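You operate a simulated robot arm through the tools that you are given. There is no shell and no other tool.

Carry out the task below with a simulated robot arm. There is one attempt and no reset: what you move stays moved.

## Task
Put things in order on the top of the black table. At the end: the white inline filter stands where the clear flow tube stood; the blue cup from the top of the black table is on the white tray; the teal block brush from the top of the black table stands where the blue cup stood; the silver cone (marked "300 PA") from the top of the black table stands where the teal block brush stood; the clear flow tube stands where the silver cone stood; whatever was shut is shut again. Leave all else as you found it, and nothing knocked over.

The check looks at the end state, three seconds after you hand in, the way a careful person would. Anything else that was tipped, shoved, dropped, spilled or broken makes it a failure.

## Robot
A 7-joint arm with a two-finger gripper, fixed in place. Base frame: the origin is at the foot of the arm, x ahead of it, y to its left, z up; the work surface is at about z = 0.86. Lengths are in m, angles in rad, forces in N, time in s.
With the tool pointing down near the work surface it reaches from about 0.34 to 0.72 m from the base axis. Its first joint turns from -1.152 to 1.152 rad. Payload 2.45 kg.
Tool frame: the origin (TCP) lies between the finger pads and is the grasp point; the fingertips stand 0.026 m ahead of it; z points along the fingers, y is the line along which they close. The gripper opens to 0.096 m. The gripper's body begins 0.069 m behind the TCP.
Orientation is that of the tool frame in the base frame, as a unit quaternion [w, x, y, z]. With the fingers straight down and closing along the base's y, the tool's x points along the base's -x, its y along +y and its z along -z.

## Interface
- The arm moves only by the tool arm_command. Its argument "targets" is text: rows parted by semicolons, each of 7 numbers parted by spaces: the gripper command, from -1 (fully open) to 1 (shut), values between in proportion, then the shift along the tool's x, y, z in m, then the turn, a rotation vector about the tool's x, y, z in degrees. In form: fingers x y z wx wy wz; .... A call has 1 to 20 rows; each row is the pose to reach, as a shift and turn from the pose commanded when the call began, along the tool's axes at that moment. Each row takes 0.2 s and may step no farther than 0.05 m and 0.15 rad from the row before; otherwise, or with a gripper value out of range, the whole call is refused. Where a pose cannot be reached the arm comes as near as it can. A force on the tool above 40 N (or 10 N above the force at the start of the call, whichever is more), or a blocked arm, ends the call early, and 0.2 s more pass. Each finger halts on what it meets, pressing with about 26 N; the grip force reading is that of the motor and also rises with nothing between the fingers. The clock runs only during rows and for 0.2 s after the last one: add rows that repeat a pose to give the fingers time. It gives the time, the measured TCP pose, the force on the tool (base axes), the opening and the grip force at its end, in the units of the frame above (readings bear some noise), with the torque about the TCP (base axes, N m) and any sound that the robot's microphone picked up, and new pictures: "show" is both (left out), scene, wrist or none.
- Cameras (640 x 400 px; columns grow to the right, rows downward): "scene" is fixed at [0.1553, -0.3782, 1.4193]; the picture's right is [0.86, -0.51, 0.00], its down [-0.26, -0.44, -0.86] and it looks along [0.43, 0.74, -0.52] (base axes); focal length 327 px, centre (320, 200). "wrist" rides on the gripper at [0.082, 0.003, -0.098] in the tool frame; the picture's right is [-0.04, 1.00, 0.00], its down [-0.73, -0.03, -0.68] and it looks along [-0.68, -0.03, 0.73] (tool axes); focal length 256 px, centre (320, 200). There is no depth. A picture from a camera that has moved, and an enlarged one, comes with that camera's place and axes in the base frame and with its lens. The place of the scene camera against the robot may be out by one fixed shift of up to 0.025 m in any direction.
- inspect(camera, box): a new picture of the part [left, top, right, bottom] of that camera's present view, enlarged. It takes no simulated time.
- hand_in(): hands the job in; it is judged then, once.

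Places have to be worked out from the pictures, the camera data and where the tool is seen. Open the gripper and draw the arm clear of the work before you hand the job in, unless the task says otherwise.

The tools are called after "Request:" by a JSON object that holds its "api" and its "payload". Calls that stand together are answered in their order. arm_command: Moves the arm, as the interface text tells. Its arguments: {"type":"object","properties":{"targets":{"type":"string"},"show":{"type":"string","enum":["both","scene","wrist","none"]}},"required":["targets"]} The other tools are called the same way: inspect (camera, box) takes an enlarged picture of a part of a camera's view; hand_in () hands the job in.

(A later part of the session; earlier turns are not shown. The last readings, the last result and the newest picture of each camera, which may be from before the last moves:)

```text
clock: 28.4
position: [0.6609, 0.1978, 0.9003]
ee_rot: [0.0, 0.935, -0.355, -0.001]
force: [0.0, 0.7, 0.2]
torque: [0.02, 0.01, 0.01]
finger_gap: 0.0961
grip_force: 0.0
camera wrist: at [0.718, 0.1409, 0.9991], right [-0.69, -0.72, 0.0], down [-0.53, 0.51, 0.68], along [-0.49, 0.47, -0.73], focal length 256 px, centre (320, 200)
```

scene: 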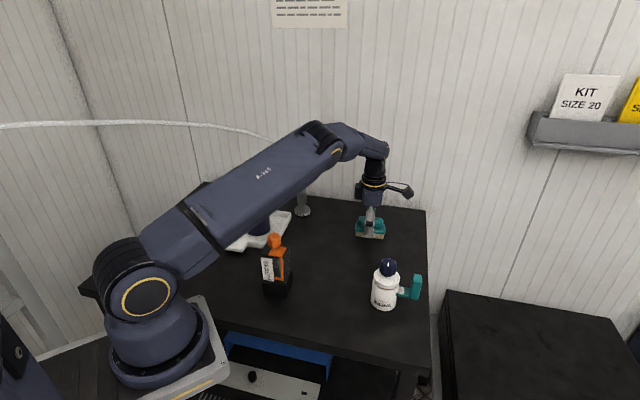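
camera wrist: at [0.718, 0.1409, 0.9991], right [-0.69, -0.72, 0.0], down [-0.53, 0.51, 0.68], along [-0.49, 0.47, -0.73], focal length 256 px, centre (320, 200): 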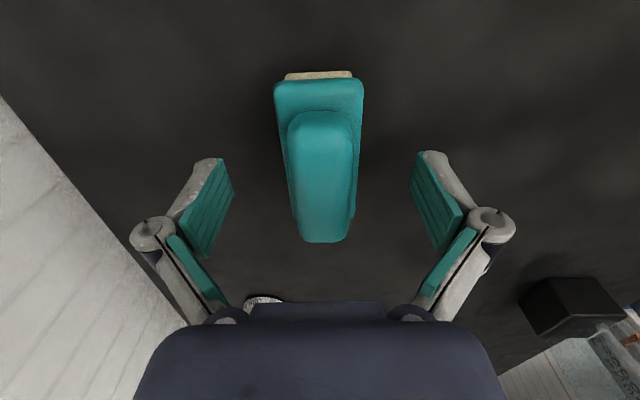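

The brush is centred and aligned between the fingers. I close the gripper on it.

Request:
{"api": "arm_command", "payload": {"targets": "0.5 0 0 0 0 0 0; 0.5 0 0 0 0 0 0; 0.5 0 0 0 0 0 0; 0.5 0 0 0 0 0 0; 0.5 0 0 0 0 0 0", "show": "wrist"}}

```text
clock: 29.6
position: [0.6596, 0.1968, 0.9004]
ee_rot: [0.0, 0.935, -0.354, -0.001]
force: [0.6, -0.1, 0.3]
torque: [0.02, -0.01, -0.01]
finger_gap: 0.0392
grip_force: 26.2
camera wrist: at [0.718, 0.1408, 0.9994], right [-0.69, -0.72, 0.0], down [-0.53, 0.51, 0.68], along [-0.49, 0.47, -0.73], focal length 256 px, centre (320, 200)
```

wrist: 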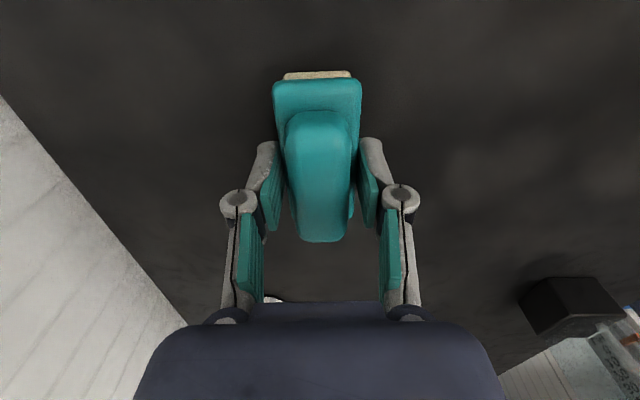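

Gripped at 39 mm. I lift the brush 6 cm and carry it to above the cup's old spot (0.5215, 0.199), keeping its orientation.

Request:
{"api": "arm_command", "payload": {"targets": "0.5 0 0 -0.03 0 0 0; 0.5 0 0 -0.06 0 0 0; 0.5 -0.0264 0.0225 -0.06 0 0 0; 0.5 -0.0527 0.045 -0.06 0 0 0; 0.5 -0.079 0.0674 -0.06 0 0 0; 0.5 -0.1054 0.0899 -0.06 0 0 0; 0.5 -0.1054 0.0899 -0.06 0 0 0"}}

```text
clock: 31.2
position: [0.5227, 0.1989, 0.9607]
ee_rot: [0.0, 0.935, -0.354, -0.001]
force: [0.5, -0.6, -0.8]
torque: [-0.01, -0.04, 0.03]
finger_gap: 0.0393
grip_force: 25.9
camera wrist: at [0.5807, 0.1432, 1.0589], right [-0.69, -0.72, 0.0], down [-0.53, 0.51, 0.68], along [-0.49, 0.47, -0.73], focal length 256 px, centre (320, 200)
```

scene: 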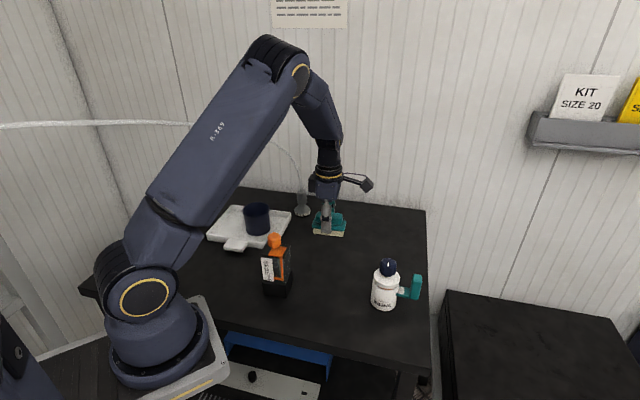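
wrist: 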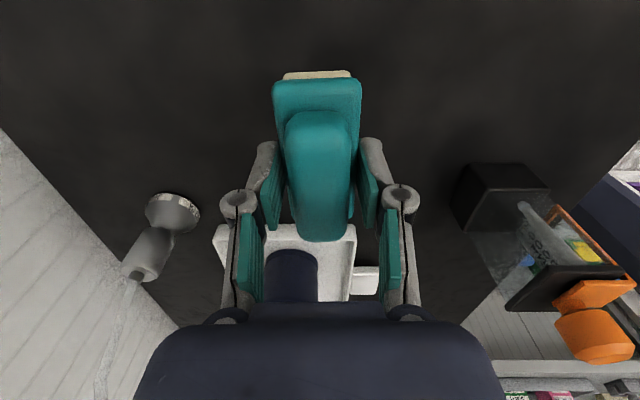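

The brush hangs over the cup's spot. I lower it to just above the table, then the last bit gently.

Request:
{"api": "arm_command", "payload": {"targets": "0.5 0 0 0.03 0 0 0; 0.5 0 0 0.05 0 0 0; 0.5 0 0 0.058 0 0 0; 0.5 0 0 0.058 0 0 0", "show": "none"}}

Request:
{"api": "arm_command", "payload": {"targets": "0.5 0 0 0.0015 0 0 0; 0.5 0 0 0.0015 0 0 0", "show": "wrist"}}

```text
clock: 32.2
position: [0.5216, 0.1973, 0.901]
ee_rot: [0.0, 0.935, -0.354, 0.0]
force: [0.1, -0.2, -1.2]
torque: [-0.01, 0.01, 0.01]
finger_gap: 0.0393
grip_force: 26.2
```

```text
clock: 32.8
position: [0.5195, 0.1973, 0.9006]
ee_rot: [-0.001, 0.935, -0.355, 0.0]
force: [-1.7, -1.9, 11.7]
torque: [0.0, 0.17, -0.01]
finger_gap: 0.039
grip_force: 26.1
camera wrist: at [0.5792, 0.1419, 0.9994], right [-0.69, -0.72, 0.0], down [-0.53, 0.51, 0.68], along [-0.49, 0.47, -0.73], focal length 256 px, centre (320, 200)
```

wrist: 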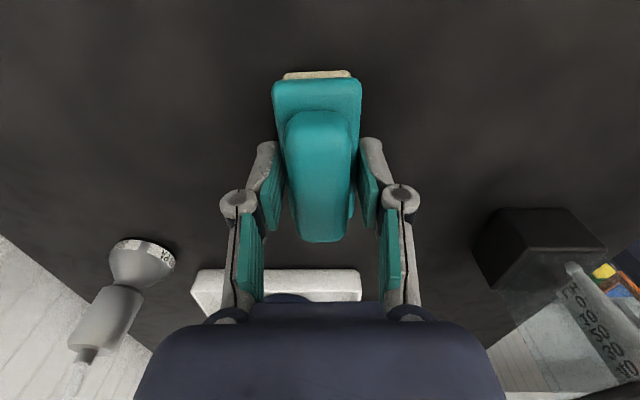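

Contact is felt at z≈0.9005 (11.7 N). I relax 0.8 mm, open the fingers, and rise.

Request:
{"api": "arm_command", "payload": {"targets": "0.5 0 0 -0.0008 0 0 0; 0 0 0 -0.0008 0 0 0; -1 0 0 -0.0008 0 0 0; -1 0 0 -0.0008 0 0 0; -1 0 0 -0.0008 0 0 0; -1 0 0 -0.0008 0 0 0; -1 0 0 -0.04 0 0 0; -1 0 0 -0.085 0 0 0; -1 0 0 -0.13 0 0 0; -1 0 0 -0.13 0 0 0"}}

Request:
{"api": "inspect", "payload": {"camera": "wrist", "box": [380, 100, 640, 300]}}

Request:
{"api": "inspect", "payload": {"camera": "wrist", "box": [100, 140, 440, 320]}}

```text
clock: 35.0
position: [0.5209, 0.1964, 1.0317]
ee_rot: [-0.001, 0.935, -0.354, 0.0]
force: [-0.3, -0.1, -0.4]
torque: [-0.03, 0.01, -0.01]
finger_gap: 0.0959
grip_force: 0.1
camera wrist: at [0.5791, 0.1414, 1.1307], right [-0.69, -0.72, 0.0], down [-0.53, 0.51, 0.68], along [-0.49, 0.47, -0.73], focal length 256 px, centre (320, 200)
```

scene: 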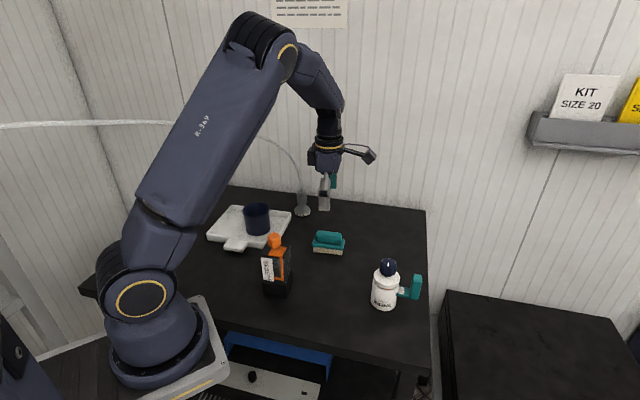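
wrist: 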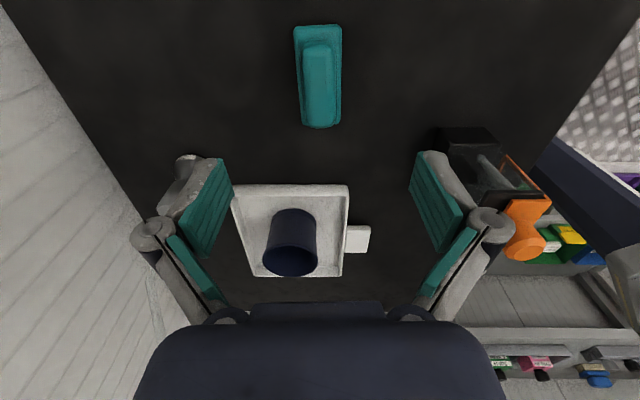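

```text
2.00 times, centred on (510, 200) of wrist
camera zoom: at [0.5791, 0.1414, 1.1307], right [-0.69, -0.72, 0.0], down [-0.53, 0.51, 0.68], along [-0.49, 0.47, -0.73], focal length 512 px, centre (-60, 200)
```

zoom: 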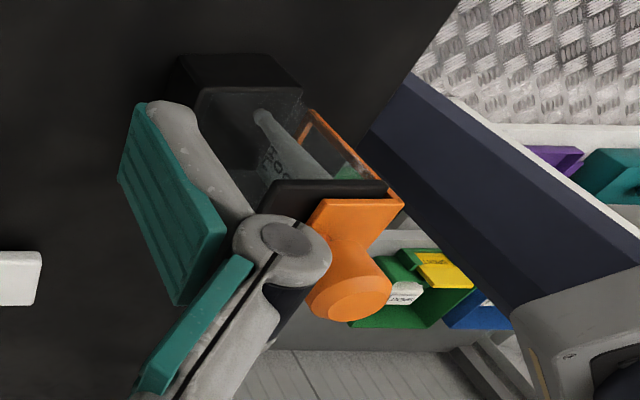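

```text
1.88 times, centred on (270, 230) of wrist
camera zoom: at [0.5791, 0.1414, 1.1307], right [-0.69, -0.72, 0.0], down [-0.53, 0.51, 0.68], along [-0.49, 0.47, -0.73], focal length 482 px, centre (414, 144)
```

zoom: 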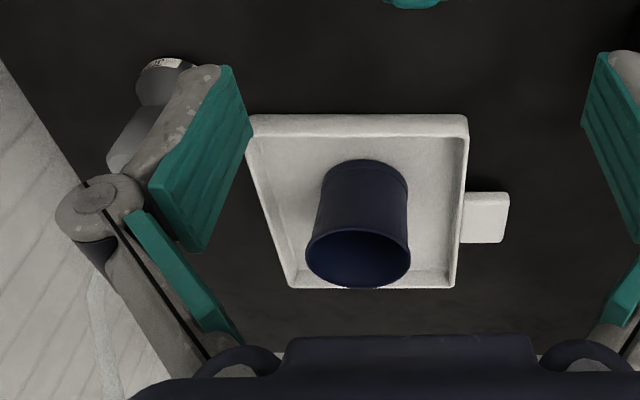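

The brush now stands at the cup's old spot and the cup stands on the tray. Next is the cone: I rotate back to the tilted approach orientation and take up a position in front (right side) of it.

Request:
{"api": "arm_command", "payload": {"targets": "-1 0 0 0 0 0 8; -1 0 0 0 0 0 16; -1 0 0 0 0 0 24; -1 0 0 0 0 0 32; -1 0 0 0 0 0 40; -1 0 0 0 0 0 48.5; -1 0 0 0 0 0 48.5", "show": "none"}}

Request:
{"api": "arm_command", "payload": {"targets": "-1 -0.008 -0.006 0.01 0 -8 0; -1 -0.016 -0.012 0.02 0 -16 0; -1 -0.024 -0.018 0.03 0 -24 0; -1 -0.032 -0.024 0.04 0 -32 0; -1 -0.04 -0.029 0.05 0 -40 0; -1 -0.04 -0.029 0.05 0 -40 0"}}

```text
clock: 36.6
position: [0.5207, 0.199, 1.0314]
ee_rot: [0.0, -0.706, 0.708, 0.001]
force: [0.4, -0.1, -0.6]
torque: [-0.01, -0.04, 0.0]
finger_gap: 0.096
grip_force: 0.1
```

```text
clock: 38.0
position: [0.5509, 0.2396, 0.9807]
ee_rot: [0.243, -0.664, 0.664, 0.243]
force: [-0.1, 0.6, -1.3]
torque: [0.01, 0.03, -0.04]
finger_gap: 0.0961
grip_force: 0.0
camera wrist: at [0.5464, 0.1138, 1.0037], right [-1.0, 0.03, 0.03], down [0.03, 0.12, 0.99], along [0.03, 0.99, -0.12], focal length 256 px, centre (320, 200)
```

scene: 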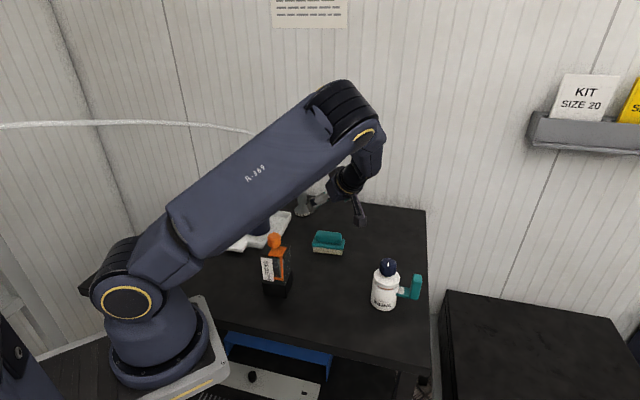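
wrist: 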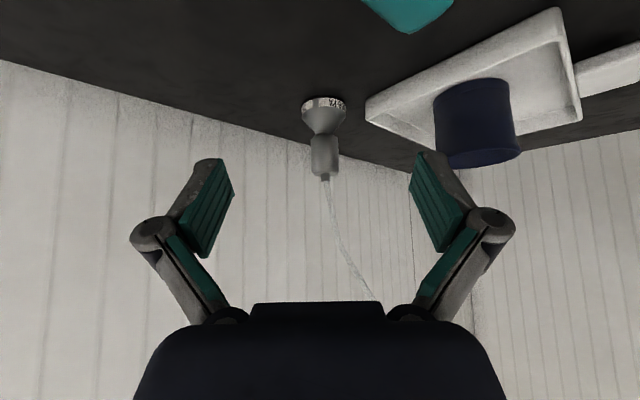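

Request:
{"api": "inspect", "payload": {"camera": "wrist", "box": [260, 80, 420, 200]}}

```text
3.33 times, centred on (340, 140) of wrist
camera zoom: at [0.5464, 0.1138, 1.0037], right [-1.0, 0.03, 0.03], down [0.03, 0.12, 0.99], along [0.03, 0.99, -0.12], focal length 853 px, centre (253, 400)
```

zoom: 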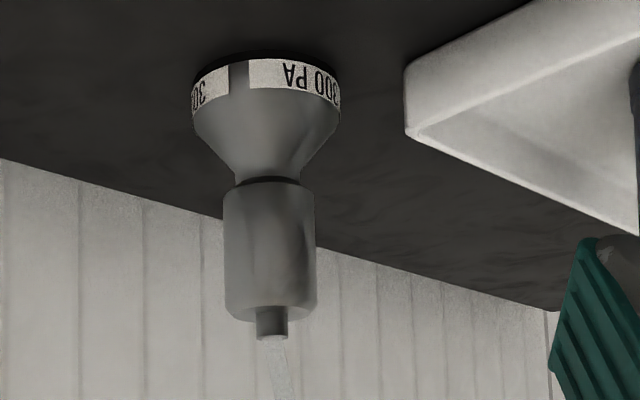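

The cone stands at (0.5475, 0.395) with a 30 mm neck from z≈0.895 to 0.942; tray corner is at (0.50, 0.39), rim 0.881. I move in horizontally from the right at neck height with the fingers open.

Request:
{"api": "arm_command", "payload": {"targets": "-1 -0.0069 0.0018 0.0385 0 0 0; -1 -0.0138 0.0035 0.0769 0 0 0; -1 -0.0363 0.0035 0.0996 0 0 0; -1 -0.0588 0.0035 0.1222 0 0 0; -1 -0.0813 0.0035 0.1449 0 0 0; -1 -0.0813 0.0035 0.1449 0 0 0"}}

```text
clock: 39.4
position: [0.5464, 0.3945, 0.9217]
ee_rot: [0.242, -0.664, 0.664, 0.242]
force: [0.6, 0.6, -0.5]
torque: [-0.01, -0.01, 0.02]
finger_gap: 0.0962
grip_force: 0.1
camera wrist: at [0.5419, 0.2697, 0.945], right [-1.0, 0.03, 0.03], down [0.03, 0.13, 0.99], along [0.03, 0.99, -0.13], focal length 256 px, centre (320, 200)
```

scene: 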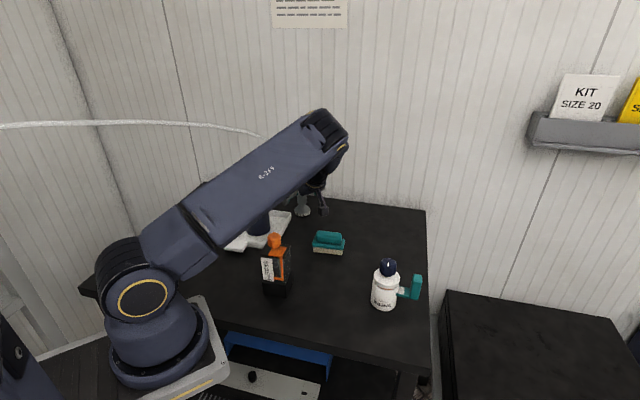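
wrist: 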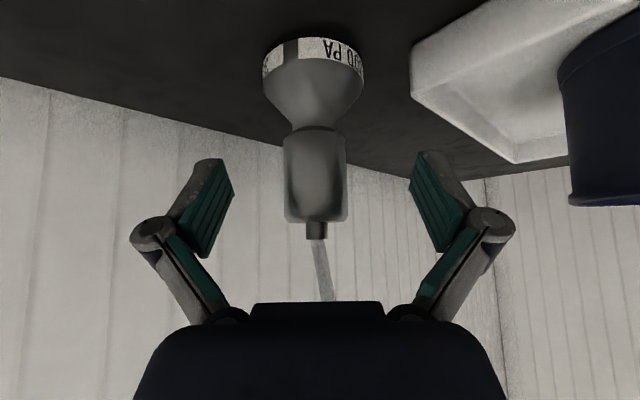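

The neck sits between the fingers, about 2 mm off centre; I correct that and close on it.

Request:
{"api": "arm_command", "payload": {"targets": "-1 0 -0.002 0 0 0 0; 0.6 0 -0.002 0 0 0 0; 0.6 0 -0.002 0 0 0 0; 0.6 0 -0.002 0 0 0 0; 0.6 0 -0.002 0 0 0 0; 0.6 0 -0.002 0 0 0 0", "show": "wrist"}}

```text
clock: 40.8
position: [0.5485, 0.395, 0.9218]
ee_rot: [0.242, -0.664, 0.665, 0.242]
force: [-0.4, 0.1, 0.6]
torque: [-0.01, 0.08, 0.01]
finger_gap: 0.029
grip_force: 25.7
camera wrist: at [0.5443, 0.2693, 0.9448], right [-1.0, 0.03, 0.03], down [0.03, 0.13, 0.99], along [0.03, 0.99, -0.13], focal length 256 px, centre (320, 200)
```

wrist: 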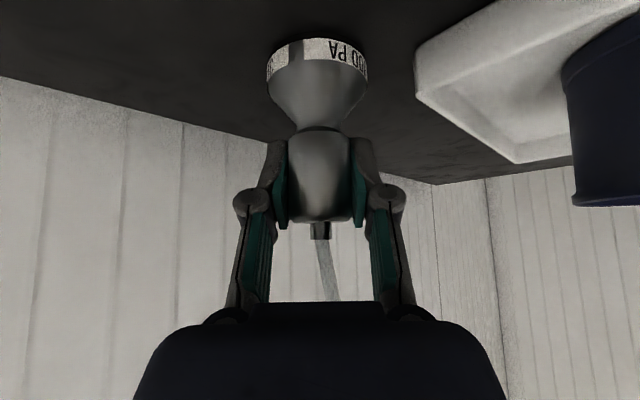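

The cone is gripped. I lift it 3 cm and watch the force and the hose's behaviour.

Request:
{"api": "arm_command", "payload": {"targets": "0.6 -0.0064 0 -0.0077 0 0 0; 0.6 -0.0129 0 -0.0153 0 0 0; 0.6 -0.0193 0 -0.023 0 0 0; 0.6 -0.0193 0 -0.023 0 0 0"}}

Request:
{"api": "inspect", "payload": {"camera": "scene", "box": [200, 90, 400, 250]}}

```text
clock: 41.8
position: [0.547, 0.3946, 0.951]
ee_rot: [-0.242, 0.665, -0.664, -0.242]
force: [-0.1, -0.2, -1.3]
torque: [0.0, 0.0, -0.01]
finger_gap: 0.029
grip_force: 26.0
camera wrist: at [0.5442, 0.2696, 0.9745], right [-1.0, 0.03, 0.03], down [0.03, 0.13, 0.99], along [0.03, 0.99, -0.13], focal length 256 px, centre (320, 200)
```

scene: 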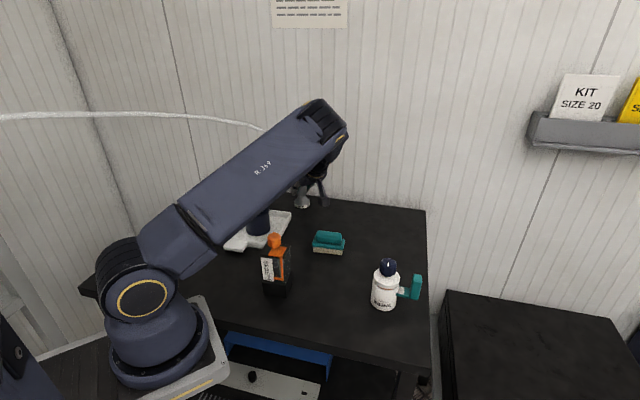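
wrist: 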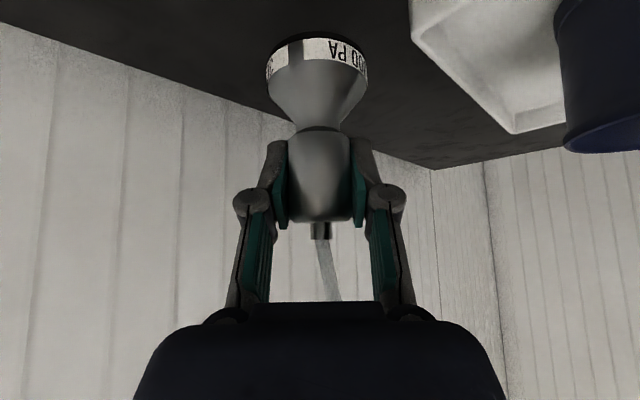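

```text
2.50 times, centred on (300, 170) of scene
camera zoom: at [0.1553, -0.3781, 1.4193], right [0.86, -0.51, 0.0], down [-0.26, -0.44, -0.86], along [0.43, 0.74, -0.52], focal length 817 px, centre (370, 275)
```

zoom: 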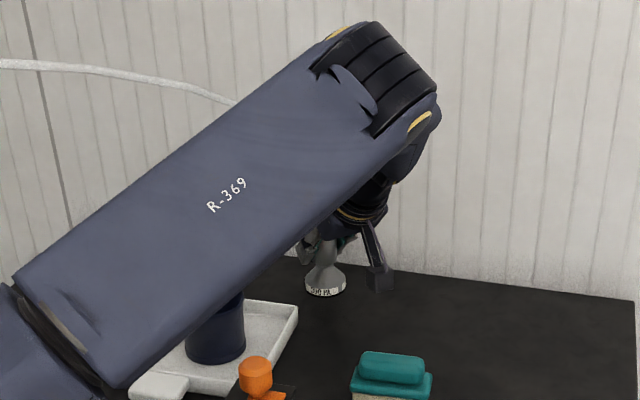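

The lift shows only the cone's small weight, and the hose follows freely. Because the hose trails to the left rear, I'll place the cone at its final spot last, so the arm never has to cross the hose; for now I carry it left to a temporary parking place near (0.33, 0.60), beyond the tray.

Request:
{"api": "arm_command", "payload": {"targets": "0.6 -0.0158 0 -0.0188 0 0 0; 0.6 -0.0315 0 -0.0375 0 0 0; 0.6 -0.0511 0.0273 -0.021 0 0 0; 0.6 -0.0708 0.0545 -0.0045 0 0 0; 0.6 -0.0904 0.0818 0.0119 0 0 0; 0.6 -0.11 0.109 0.0284 0 0 0; 0.6 -0.11 0.109 0.0284 0 0 0"}}

```text
clock: 43.4
position: [0.4395, 0.497, 1.0003]
ee_rot: [0.242, -0.664, 0.665, 0.241]
force: [-0.2, 0.1, -2.4]
torque: [-0.01, -0.02, 0.01]
finger_gap: 0.0292
grip_force: 26.0
camera wrist: at [0.4348, 0.3723, 1.0238], right [-1.0, 0.03, 0.03], down [0.03, 0.13, 0.99], along [0.03, 0.99, -0.13], focal length 256 px, centre (320, 200)
```

scene: 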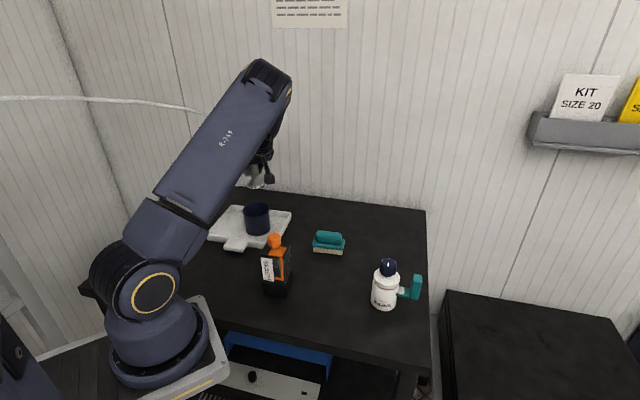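
wrist: 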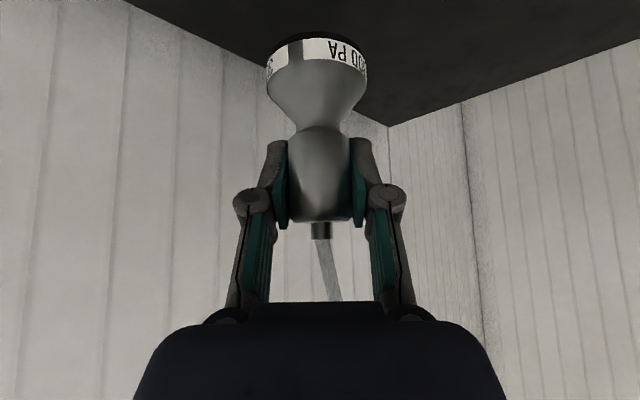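

The carry is going smoothly. I continue to the parking place at (0.33, 0.60).

Request:
{"api": "arm_command", "payload": {"targets": "0.6 -0.0196 0.0273 0.0165 0 0 0; 0.6 -0.0393 0.0545 0.033 0 0 0; 0.6 -0.0589 0.0818 0.0494 0 0 0; 0.6 -0.0785 0.109 0.0659 0 0 0; 0.6 -0.0785 0.109 0.0659 0 0 0"}}

Request:
{"api": "inspect", "payload": {"camera": "scene", "box": [0, 60, 320, 260]}}

```text
clock: 44.6
position: [0.3306, 0.5981, 1.001]
ee_rot: [0.242, -0.664, 0.665, 0.242]
force: [0.1, -0.2, -2.3]
torque: [0.01, 0.02, 0.0]
finger_gap: 0.0288
grip_force: 25.8
camera wrist: at [0.3268, 0.4737, 1.024], right [-1.0, 0.03, 0.03], down [0.03, 0.13, 0.99], along [0.03, 0.99, -0.13], focal length 256 px, centre (320, 200)
```

scene: 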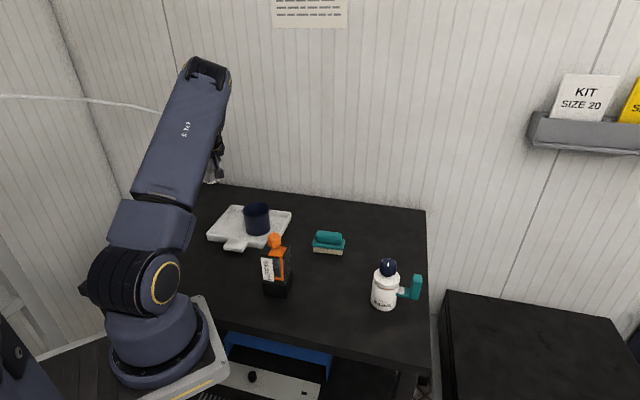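
wrist: 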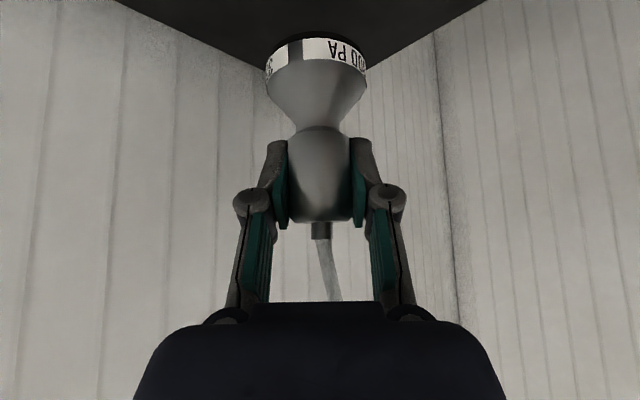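

```text
2.00 times, centred on (160, 160) of scene
camera zoom: at [0.1553, -0.3781, 1.4193], right [0.86, -0.51, 0.0], down [-0.26, -0.44, -0.86], along [0.43, 0.74, -0.52], focal length 654 px, centre (640, 280)
```

zoom: 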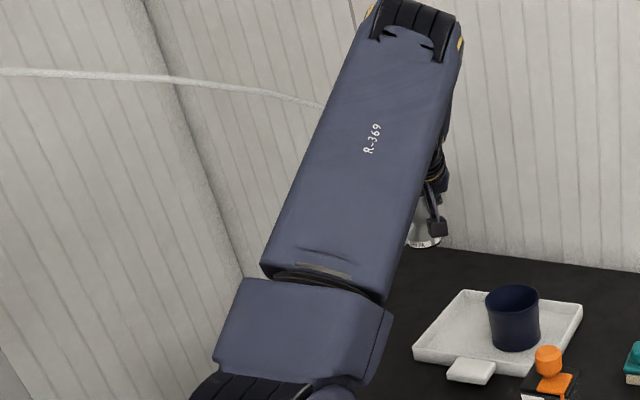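

The parking spot is well inside the table corner and clear of the tray. I lower the cone there.

Request:
{"api": "arm_command", "payload": {"targets": "0.6 0.0161 0 0.0192 0 0 0; 0.6 0.0322 0 0.0383 0 0 0; 0.6 0.045 0 0.0536 0 0 0; 0.6 0.0489 0 0.0582 0 0 0; 0.6 0.0489 0 0.0582 0 0 0"}}

Request:
{"api": "arm_command", "payload": {"targets": "0.6 0.001 0 0.0011 0 0 0; 0.6 0.001 0 0.0011 0 0 0", "show": "none"}}

```text
clock: 45.8
position: [0.3319, 0.6001, 0.9247]
ee_rot: [0.241, -0.665, 0.665, 0.242]
force: [0.1, -0.2, -1.6]
torque: [0.02, 0.0, -0.01]
finger_gap: 0.029
grip_force: 26.1
camera wrist: at [0.327, 0.475, 0.948], right [-1.0, 0.03, 0.03], down [0.03, 0.13, 0.99], along [0.03, 0.99, -0.13], focal length 256 px, centre (320, 200)
```

scene: 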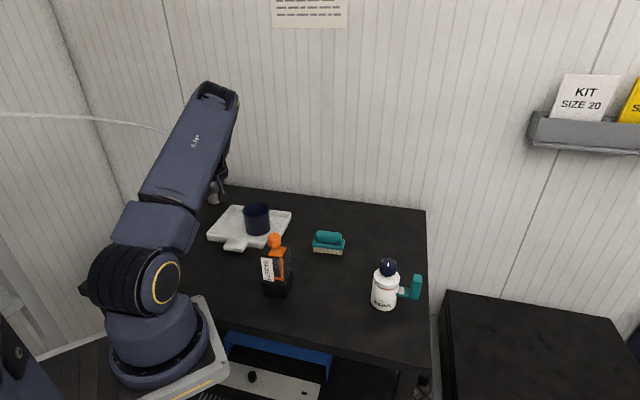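
wrist: 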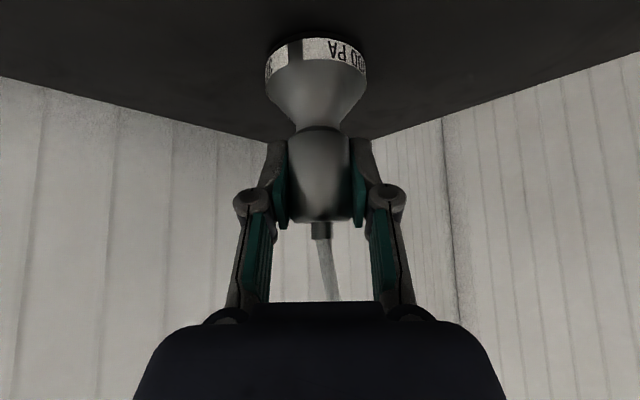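

```text
clock: 46.4
position: [0.3309, 0.6001, 0.9239]
ee_rot: [0.242, -0.664, 0.665, 0.241]
force: [0.0, 0.3, -1.7]
torque: [0.02, 0.0, -0.04]
finger_gap: 0.0293
grip_force: 26.1
```

Still no contact; I step down another 1.5 mm at a time.

Request:
{"api": "arm_command", "payload": {"targets": "0.6 0.001 0 0.0011 0 0 0; 0.6 0.001 0 0.0011 0 0 0", "show": "none"}}

Request:
{"api": "arm_command", "payload": {"targets": "0.6 0.0006 0 0.0008 0 0 0; 0.6 0.0006 0 0.0008 0 0 0", "show": "none"}}

```text
clock: 47.0
position: [0.3326, 0.5992, 0.9234]
ee_rot: [-0.243, 0.664, -0.664, -0.243]
force: [-0.5, -0.9, 2.6]
torque: [-0.08, 0.06, -0.01]
finger_gap: 0.0289
grip_force: 26.2
```

```text
clock: 47.6
position: [0.332, 0.6001, 0.9237]
ee_rot: [-0.243, 0.664, -0.664, -0.242]
force: [-0.4, -1.7, 9.7]
torque: [-0.18, 0.25, 0.04]
finger_gap: 0.0288
grip_force: 25.6
```

The cone stands on the table (contact ~10 N). I relax 1 mm, open the fingers and check before withdrawing.

Request:
{"api": "arm_command", "payload": {"targets": "0.6 -0.0006 0 -0.0008 0 0 0; 0.2 -0.0006 0 -0.0008 0 0 0; -0.3 -0.0006 0 -0.0008 0 0 0; -1 -0.0006 0 -0.0008 0 0 0; -1 -0.0006 0 -0.0008 0 0 0; -1 -0.0006 0 -0.0008 0 0 0; -1 -0.0006 0 -0.0008 0 0 0"}}

```text
clock: 49.2
position: [0.331, 0.6001, 0.9215]
ee_rot: [-0.241, 0.665, -0.665, -0.241]
force: [0.4, 0.0, 0.0]
torque: [0.01, 0.04, -0.02]
finger_gap: 0.0959
grip_force: 0.0
camera wrist: at [0.327, 0.474, 0.9449], right [-1.0, 0.03, 0.03], down [0.03, 0.13, 0.99], along [0.03, 0.99, -0.13], focal length 256 px, centre (320, 200)
```

scene: 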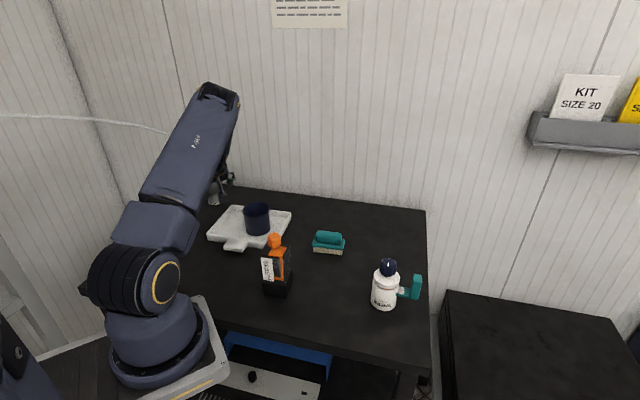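
wrist: 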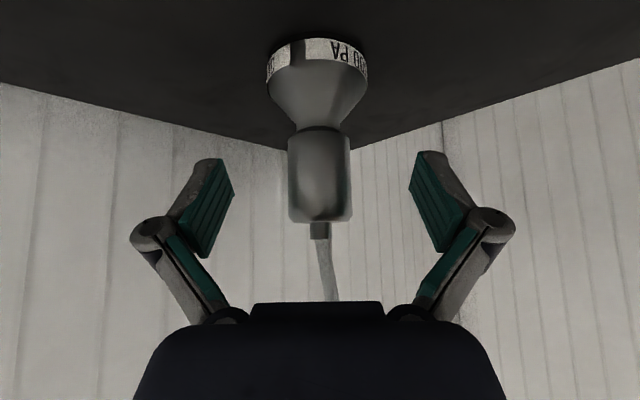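

The cone stands upright and free. I withdraw back and up to the right, away from the hose.

Request:
{"api": "arm_command", "payload": {"targets": "-1 0.0166 0 -0.027 0 0 0; -1 0.019 0 -0.0552 0 0 0; -1 0.0214 0 -0.0833 0 0 0; -1 0.0239 0 -0.1115 0 0 0; -1 0.0276 0 -0.1538 0 0 0; -1 0.0276 0 -0.1538 0 0 0"}}

Request:
{"api": "inspect", "payload": {"camera": "scene", "box": [0, 60, 320, 260]}}

```text
clock: 50.6
position: [0.3311, 0.4784, 1.0203]
ee_rot: [0.243, -0.664, 0.664, 0.242]
force: [-0.1, -0.5, 0.2]
torque: [0.0, -0.01, 0.0]
finger_gap: 0.096
grip_force: 0.0
camera wrist: at [0.3287, 0.3535, 1.0442], right [-1.0, 0.03, 0.03], down [0.03, 0.13, 0.99], along [0.03, 0.99, -0.13], focal length 256 px, centre (320, 200)
```

scene: 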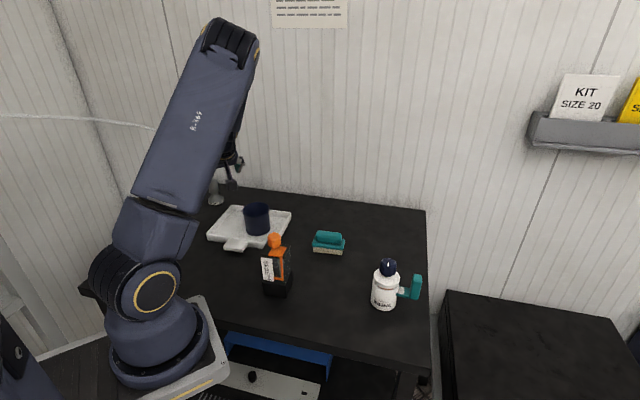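
wrist: 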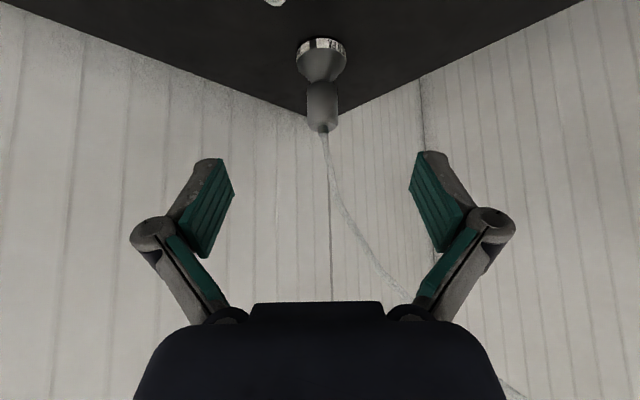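

```text
2.00 times, centred on (160, 160) of scene
camera zoom: at [0.1553, -0.3782, 1.4193], right [0.86, -0.51, 0.0], down [-0.26, -0.44, -0.86], along [0.43, 0.74, -0.52], focal length 654 px, centre (640, 280)
```

zoom: 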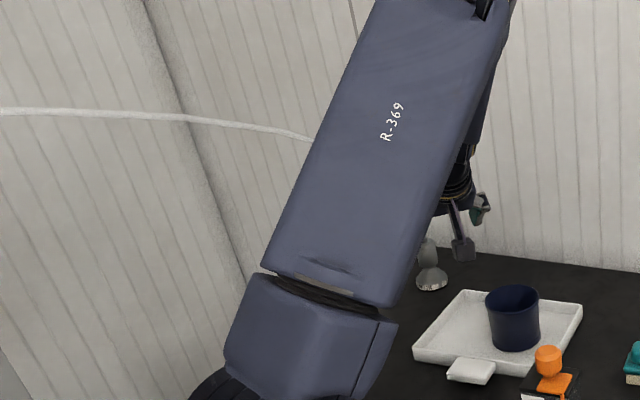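

The cone is parked safely and its hose is now out to the left. Next the flow tube: I untilt to vertical and move above it (≈0.362, 0.152), turning the jaws to match its sides (about 48°).

Request:
{"api": "arm_command", "payload": {"targets": "-1 0.0085 -0.0078 -0.0359 0 8 0; -1 0.0171 -0.0156 -0.0718 0 16 0; -1 0.0256 -0.0234 -0.1077 0 24 0; -1 0.0342 -0.0312 -0.1436 0 32 0; -1 0.0427 -0.039 -0.1795 0 40 0; -1 0.0427 -0.039 -0.1795 0 40 0", "show": "scene"}}

Request:
{"api": "arm_command", "payload": {"targets": "-1 0.036 0.0016 0.002 0 0 8.4; -1 0.071 0.0032 0.004 0 0 16.8; -1 0.107 0.0048 0.006 0 0 25.2; -1 0.142 0.0064 0.008 0 0 33.6; -1 0.178 0.008 0.01 0 0 42; -1 0.178 0.008 0.01 0 0 42"}}

```text
clock: 52.0
position: [0.3706, 0.3306, 1.1313]
ee_rot: [0.001, 0.707, -0.707, 0.001]
force: [1.2, -0.1, 0.1]
torque: [-0.03, 0.02, -0.02]
finger_gap: 0.0962
grip_force: 0.1
```

scene: 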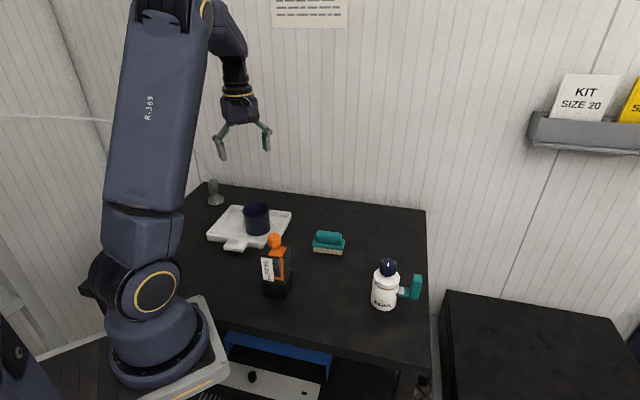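

```text
clock: 53.4
position: [0.3619, 0.1546, 1.1225]
ee_rot: [0.001, -0.406, 0.914, -0.001]
force: [0.1, 0.3, 0.2]
torque: [0.02, 0.01, 0.01]
finger_gap: 0.0959
grip_force: 0.2
camera wrist: at [0.3035, 0.0967, 1.2203], right [-0.71, 0.7, 0.0], down [0.51, 0.52, 0.68], along [0.48, 0.49, -0.73], focal length 256 px, centre (320, 200)
```

scene: 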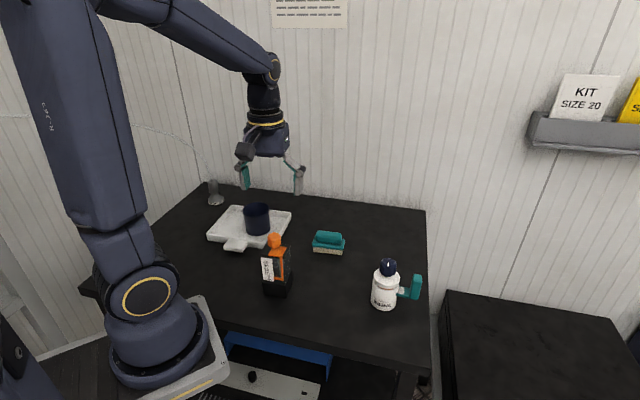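
wrist: 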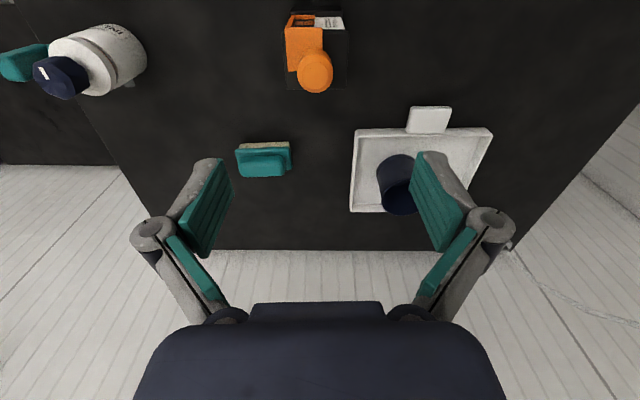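

Now a closer look at the flow tube from above, and at the filter too.

Request:
{"api": "inspect", "payload": {"camera": "wrist", "box": [240, 0, 400, 110]}}

Request:
{"api": "inspect", "payload": {"camera": "wrist", "box": [0, 0, 180, 130]}}

Request:
{"api": "inspect", "payload": {"camera": "scene", "box": [180, 170, 440, 330]}}

```text
3.64 times, centred on (320, 55) of wrist
camera zoom: at [0.3035, 0.0967, 1.2203], right [-0.71, 0.7, 0.0], down [0.51, 0.52, 0.68], along [0.48, 0.49, -0.73], focal length 931 px, centre (320, 727)
```

zoom: 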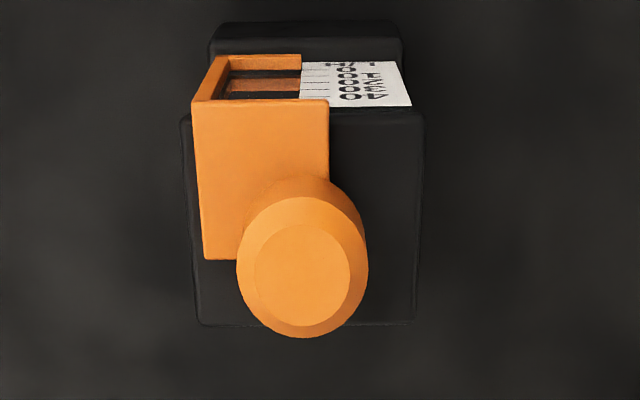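

```text
3.08 times, centred on (90, 65) of wrist
camera zoom: at [0.3035, 0.0967, 1.2203], right [-0.71, 0.7, 0.0], down [0.51, 0.52, 0.68], along [0.48, 0.49, -0.73], focal length 788 px, centre (1028, 615)
```

zoom: 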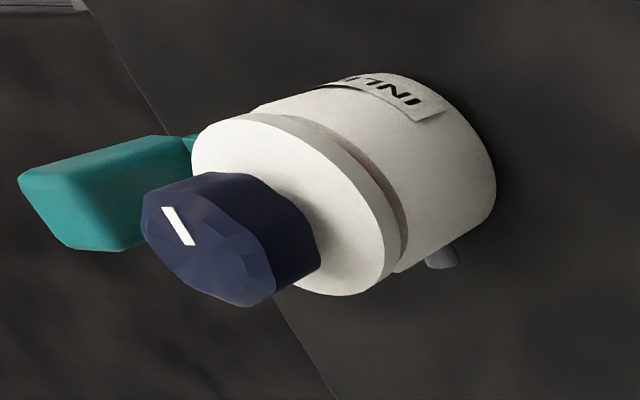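

```text
2.46 times, centred on (310, 250) of scene
camera zoom: at [0.1553, -0.3782, 1.4193], right [0.86, -0.51, 0.0], down [-0.26, -0.44, -0.86], along [0.43, 0.74, -0.52], focal length 805 px, centre (345, 77)
```

zoom: 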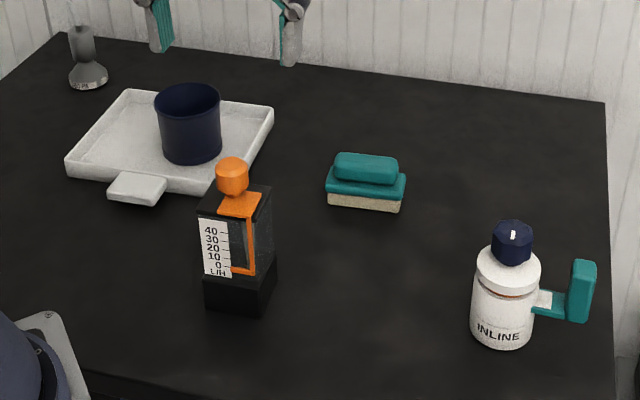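

From above, the flow tube's top plate is centred at (0.350, 0.139), ~53 mm wide and within 1.5° of the jaws; the knob is centred with its top near z≈1.007. I shift over it and descend partway.

Request:
{"api": "arm_command", "payload": {"targets": "-1 0.0195 -0.0015 0 0 0 1.5; -1 0.0195 -0.0015 0.04 0 0 1.5; -1 0.0195 -0.0015 0.08 0 0 1.5; -1 0.0195 -0.0015 0.11 0 0 1.5; -1 0.0195 -0.0015 0.11 0 0 1.5"}}

Request:
{"api": "inspect", "payload": {"camera": "scene", "box": [200, 150, 360, 310]}}

```text
clock: 54.6
position: [0.3506, 0.1405, 1.012]
ee_rot: [0.0, -0.394, 0.919, 0.0]
force: [-1.1, -0.2, -0.5]
torque: [-0.01, 0.01, -0.01]
finger_gap: 0.096
grip_force: 0.0
camera wrist: at [0.2915, 0.0834, 1.1098], right [-0.7, 0.72, 0.0], down [0.53, 0.51, 0.68], along [0.49, 0.47, -0.73], focal length 256 px, centre (320, 200)
```

scene: 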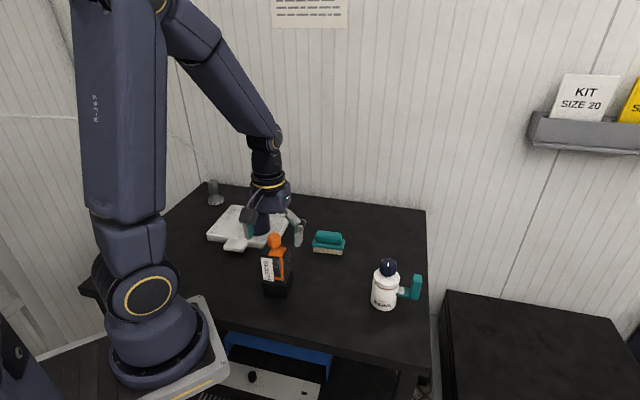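
wrist: 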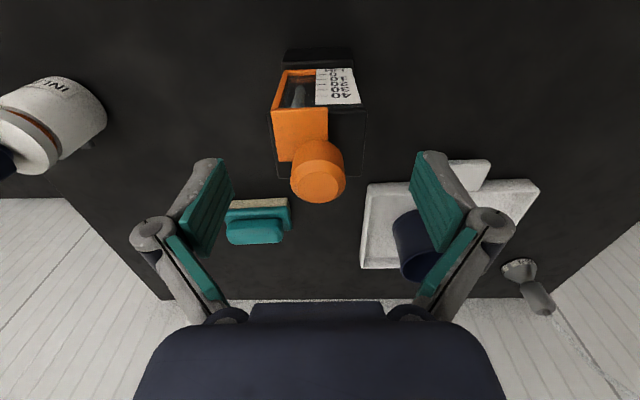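

```text
2.50 times, centred on (280, 230) of scene
camera zoom: at [0.1553, -0.3781, 1.4193], right [0.86, -0.51, 0.0], down [-0.26, -0.44, -0.86], along [0.43, 0.74, -0.52], focal length 817 px, centre (420, 125)
```

zoom: 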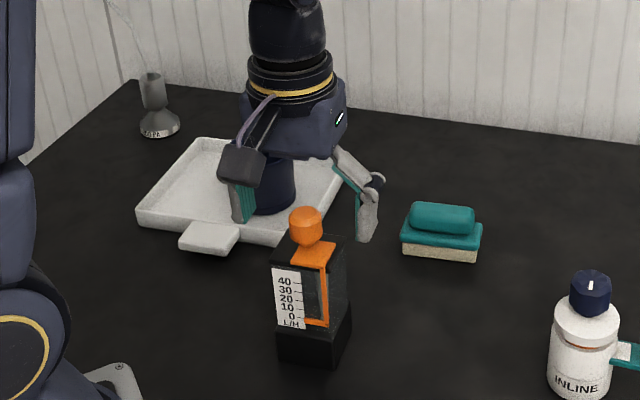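

The knob's top is right at the TCP height (≈1.01), so I stop the descent at TCP z≈0.954 to keep the palm clear of the knob.

Request:
{"api": "arm_command", "payload": {"targets": "-1 0 0 0.03 0 0 0; -1 0 0 0.05 0 0 0; -1 0 0 0.058 0 0 0; -1 0 0 0.058 0 0 0"}}

Request:
{"api": "inspect", "payload": {"camera": "scene", "box": [220, 190, 340, 310]}}

```text
clock: 55.6
position: [0.3522, 0.1365, 0.9538]
ee_rot: [0.0, -0.395, 0.919, 0.0]
force: [0.1, 0.1, -0.2]
torque: [-0.03, 0.03, 0.03]
finger_gap: 0.096
grip_force: 0.0
camera wrist: at [0.2923, 0.0804, 1.0523], right [-0.7, 0.72, 0.0], down [0.53, 0.51, 0.68], along [0.49, 0.47, -0.73], focal length 256 px, centre (320, 200)
```

scene: 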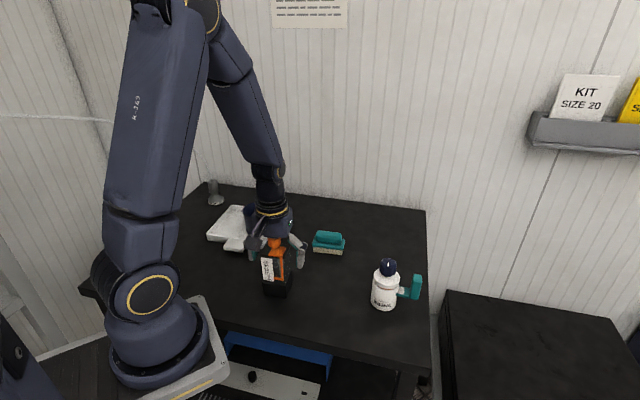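
wrist: 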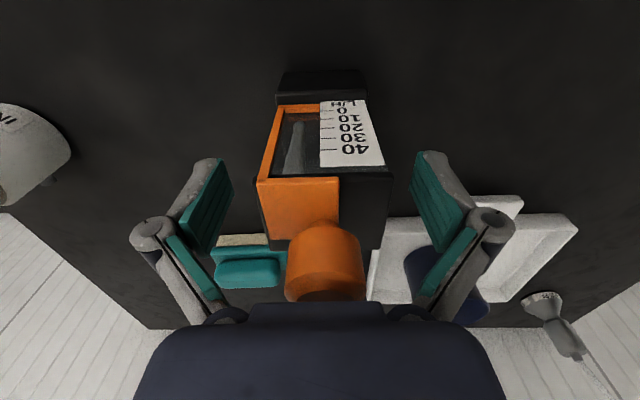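

```text
3.33 times, centred on (280, 250) of scene
camera zoom: at [0.1553, -0.3781, 1.4193], right [0.86, -0.51, 0.0], down [-0.26, -0.44, -0.86], along [0.43, 0.74, -0.52], focal length 1090 px, centre (453, 33)
```

zoom: 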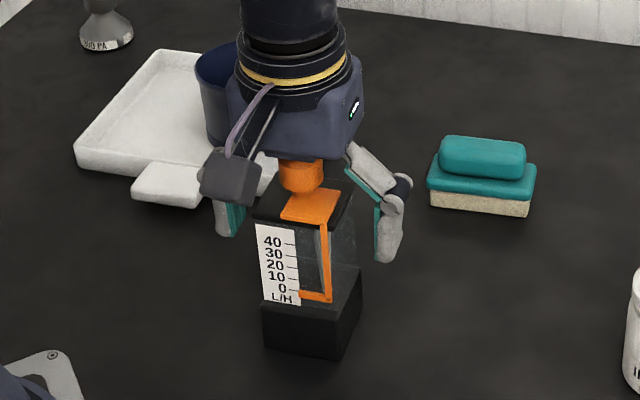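

The palm clears the knob and the body is centred between the jaws. I close on the flow tube.

Request:
{"api": "arm_command", "payload": {"targets": "0.2 0 0 0 0 0 0; 0.2 0 0 0 0 0 0; 0.2 0 0 0 0 0 0; 0.2 0 0 0 0 0 0; 0.2 0 0 0 0 0 0"}}

Request:
{"api": "inspect", "payload": {"camera": "scene", "box": [220, 190, 340, 310]}}

```text
clock: 56.8
position: [0.3514, 0.1375, 0.955]
ee_rot: [-0.001, -0.395, 0.919, 0.0]
force: [-2.1, 0.8, 2.6]
torque: [0.02, 0.17, -0.05]
finger_gap: 0.054
grip_force: 25.9
camera wrist: at [0.2923, 0.0804, 1.0525], right [-0.7, 0.72, 0.0], down [0.53, 0.51, 0.68], along [0.49, 0.47, -0.73], focal length 256 px, centre (320, 200)
```

scene: 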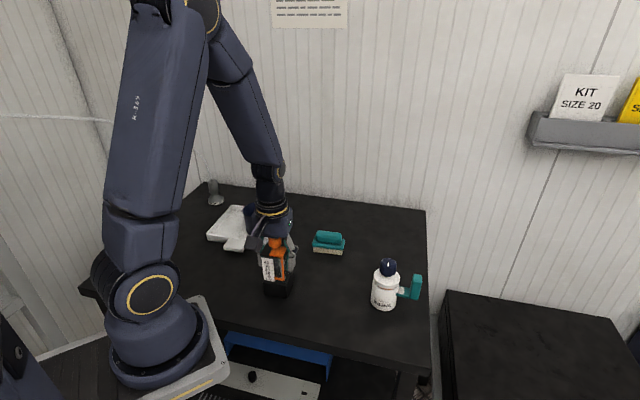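
wrist: 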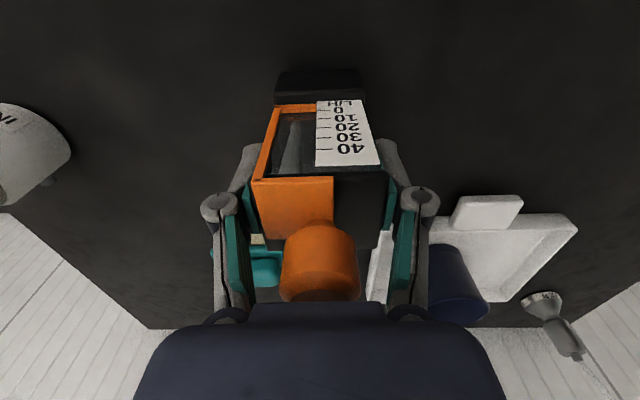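

```text
3.33 times, centred on (280, 250) of scene
camera zoom: at [0.1552, -0.3781, 1.4193], right [0.86, -0.51, 0.0], down [-0.26, -0.44, -0.86], along [0.43, 0.74, -0.52], focal length 1090 px, centre (453, 33)
```

zoom: 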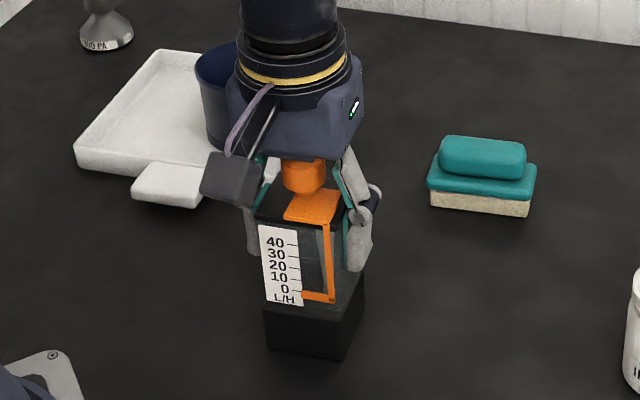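

Gripped at 54 mm. I lift it 6.5 cm and begin carrying it toward the cone's old spot (target about (0.552, 0.398)).

Request:
{"api": "arm_command", "payload": {"targets": "0.2 0 0 -0.02 0 0 0; 0.2 0 0 -0.045 0 0 0; 0.2 0 0 -0.065 0 0 0; 0.2 -0.0363 0.0036 -0.065 0 0 0; 0.2 -0.0727 0.0073 -0.065 0 0 0; 0.2 -0.109 0.0109 -0.065 0 0 0; 0.2 -0.1454 0.0146 -0.065 0 0 0; 0.2 -0.1454 0.0146 -0.065 0 0 0"}}

```text
clock: 58.6
position: [0.4398, 0.2546, 1.0206]
ee_rot: [0.0, -0.394, 0.919, 0.0]
force: [-0.8, 0.9, -1.4]
torque: [-0.01, 0.02, 0.03]
finger_gap: 0.0535
grip_force: 26.2
camera wrist: at [0.3805, 0.1982, 1.1185], right [-0.7, 0.72, 0.0], down [0.53, 0.51, 0.68], along [0.49, 0.47, -0.73], focal length 256 px, centre (320, 200)
```

scene: 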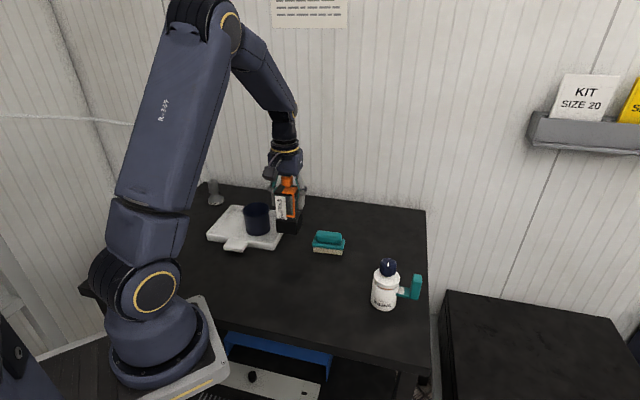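
wrist: 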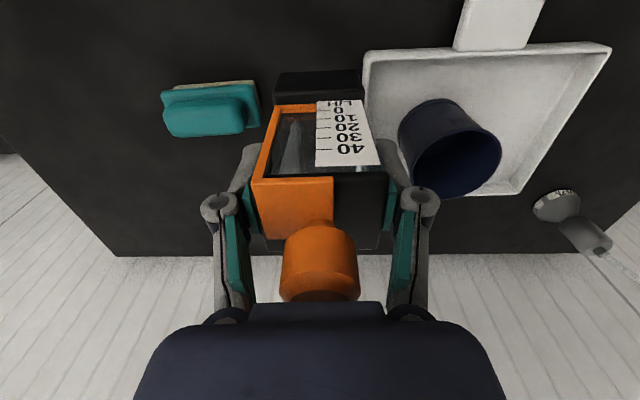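

The flow tube is held firmly and clears the cup. I continue to above the cone's old spot.

Request:
{"api": "arm_command", "payload": {"targets": "0.2 -0.0363 0.0036 0 0 0 0; 0.2 -0.0727 0.0073 0 0 0 0; 0.2 -0.109 0.0109 0 0 0 0; 0.2 -0.1454 0.0146 0 0 0 0; 0.2 -0.1817 0.0182 0 0 0 0; 0.2 -0.1817 0.0182 0 0 0 0"}}

Request:
{"api": "inspect", "payload": {"camera": "scene", "box": [200, 120, 380, 260]}}

```text
clock: 60.0
position: [0.5505, 0.3958, 1.0182]
ee_rot: [-0.001, -0.395, 0.919, 0.0]
force: [-0.8, -0.8, -0.6]
torque: [-0.01, -0.05, 0.02]
finger_gap: 0.0536
grip_force: 25.3
camera wrist: at [0.4909, 0.3394, 1.1161], right [-0.7, 0.72, 0.0], down [0.53, 0.51, 0.68], along [0.49, 0.47, -0.74], focal length 256 px, centre (320, 200)
```

scene: 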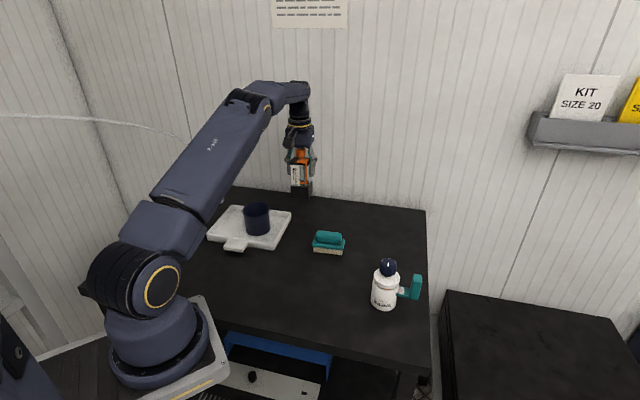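
wrist: 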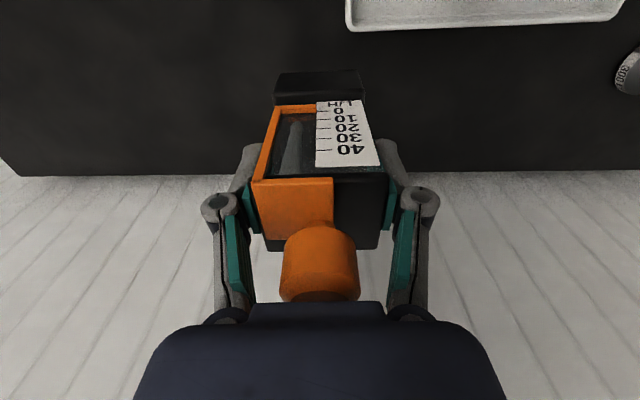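

```text
2.86 times, centred on (290, 190) of scene
camera zoom: at [0.1553, -0.3781, 1.4193], right [0.86, -0.51, 0.0], down [-0.26, -0.44, -0.86], along [0.43, 0.74, -0.52], focal length 934 px, centre (406, 229)
```

zoom: 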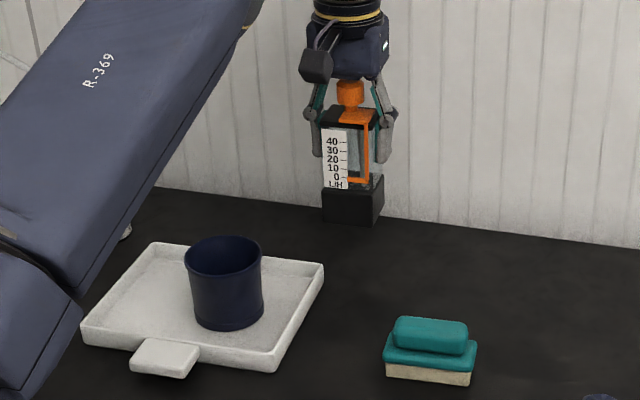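

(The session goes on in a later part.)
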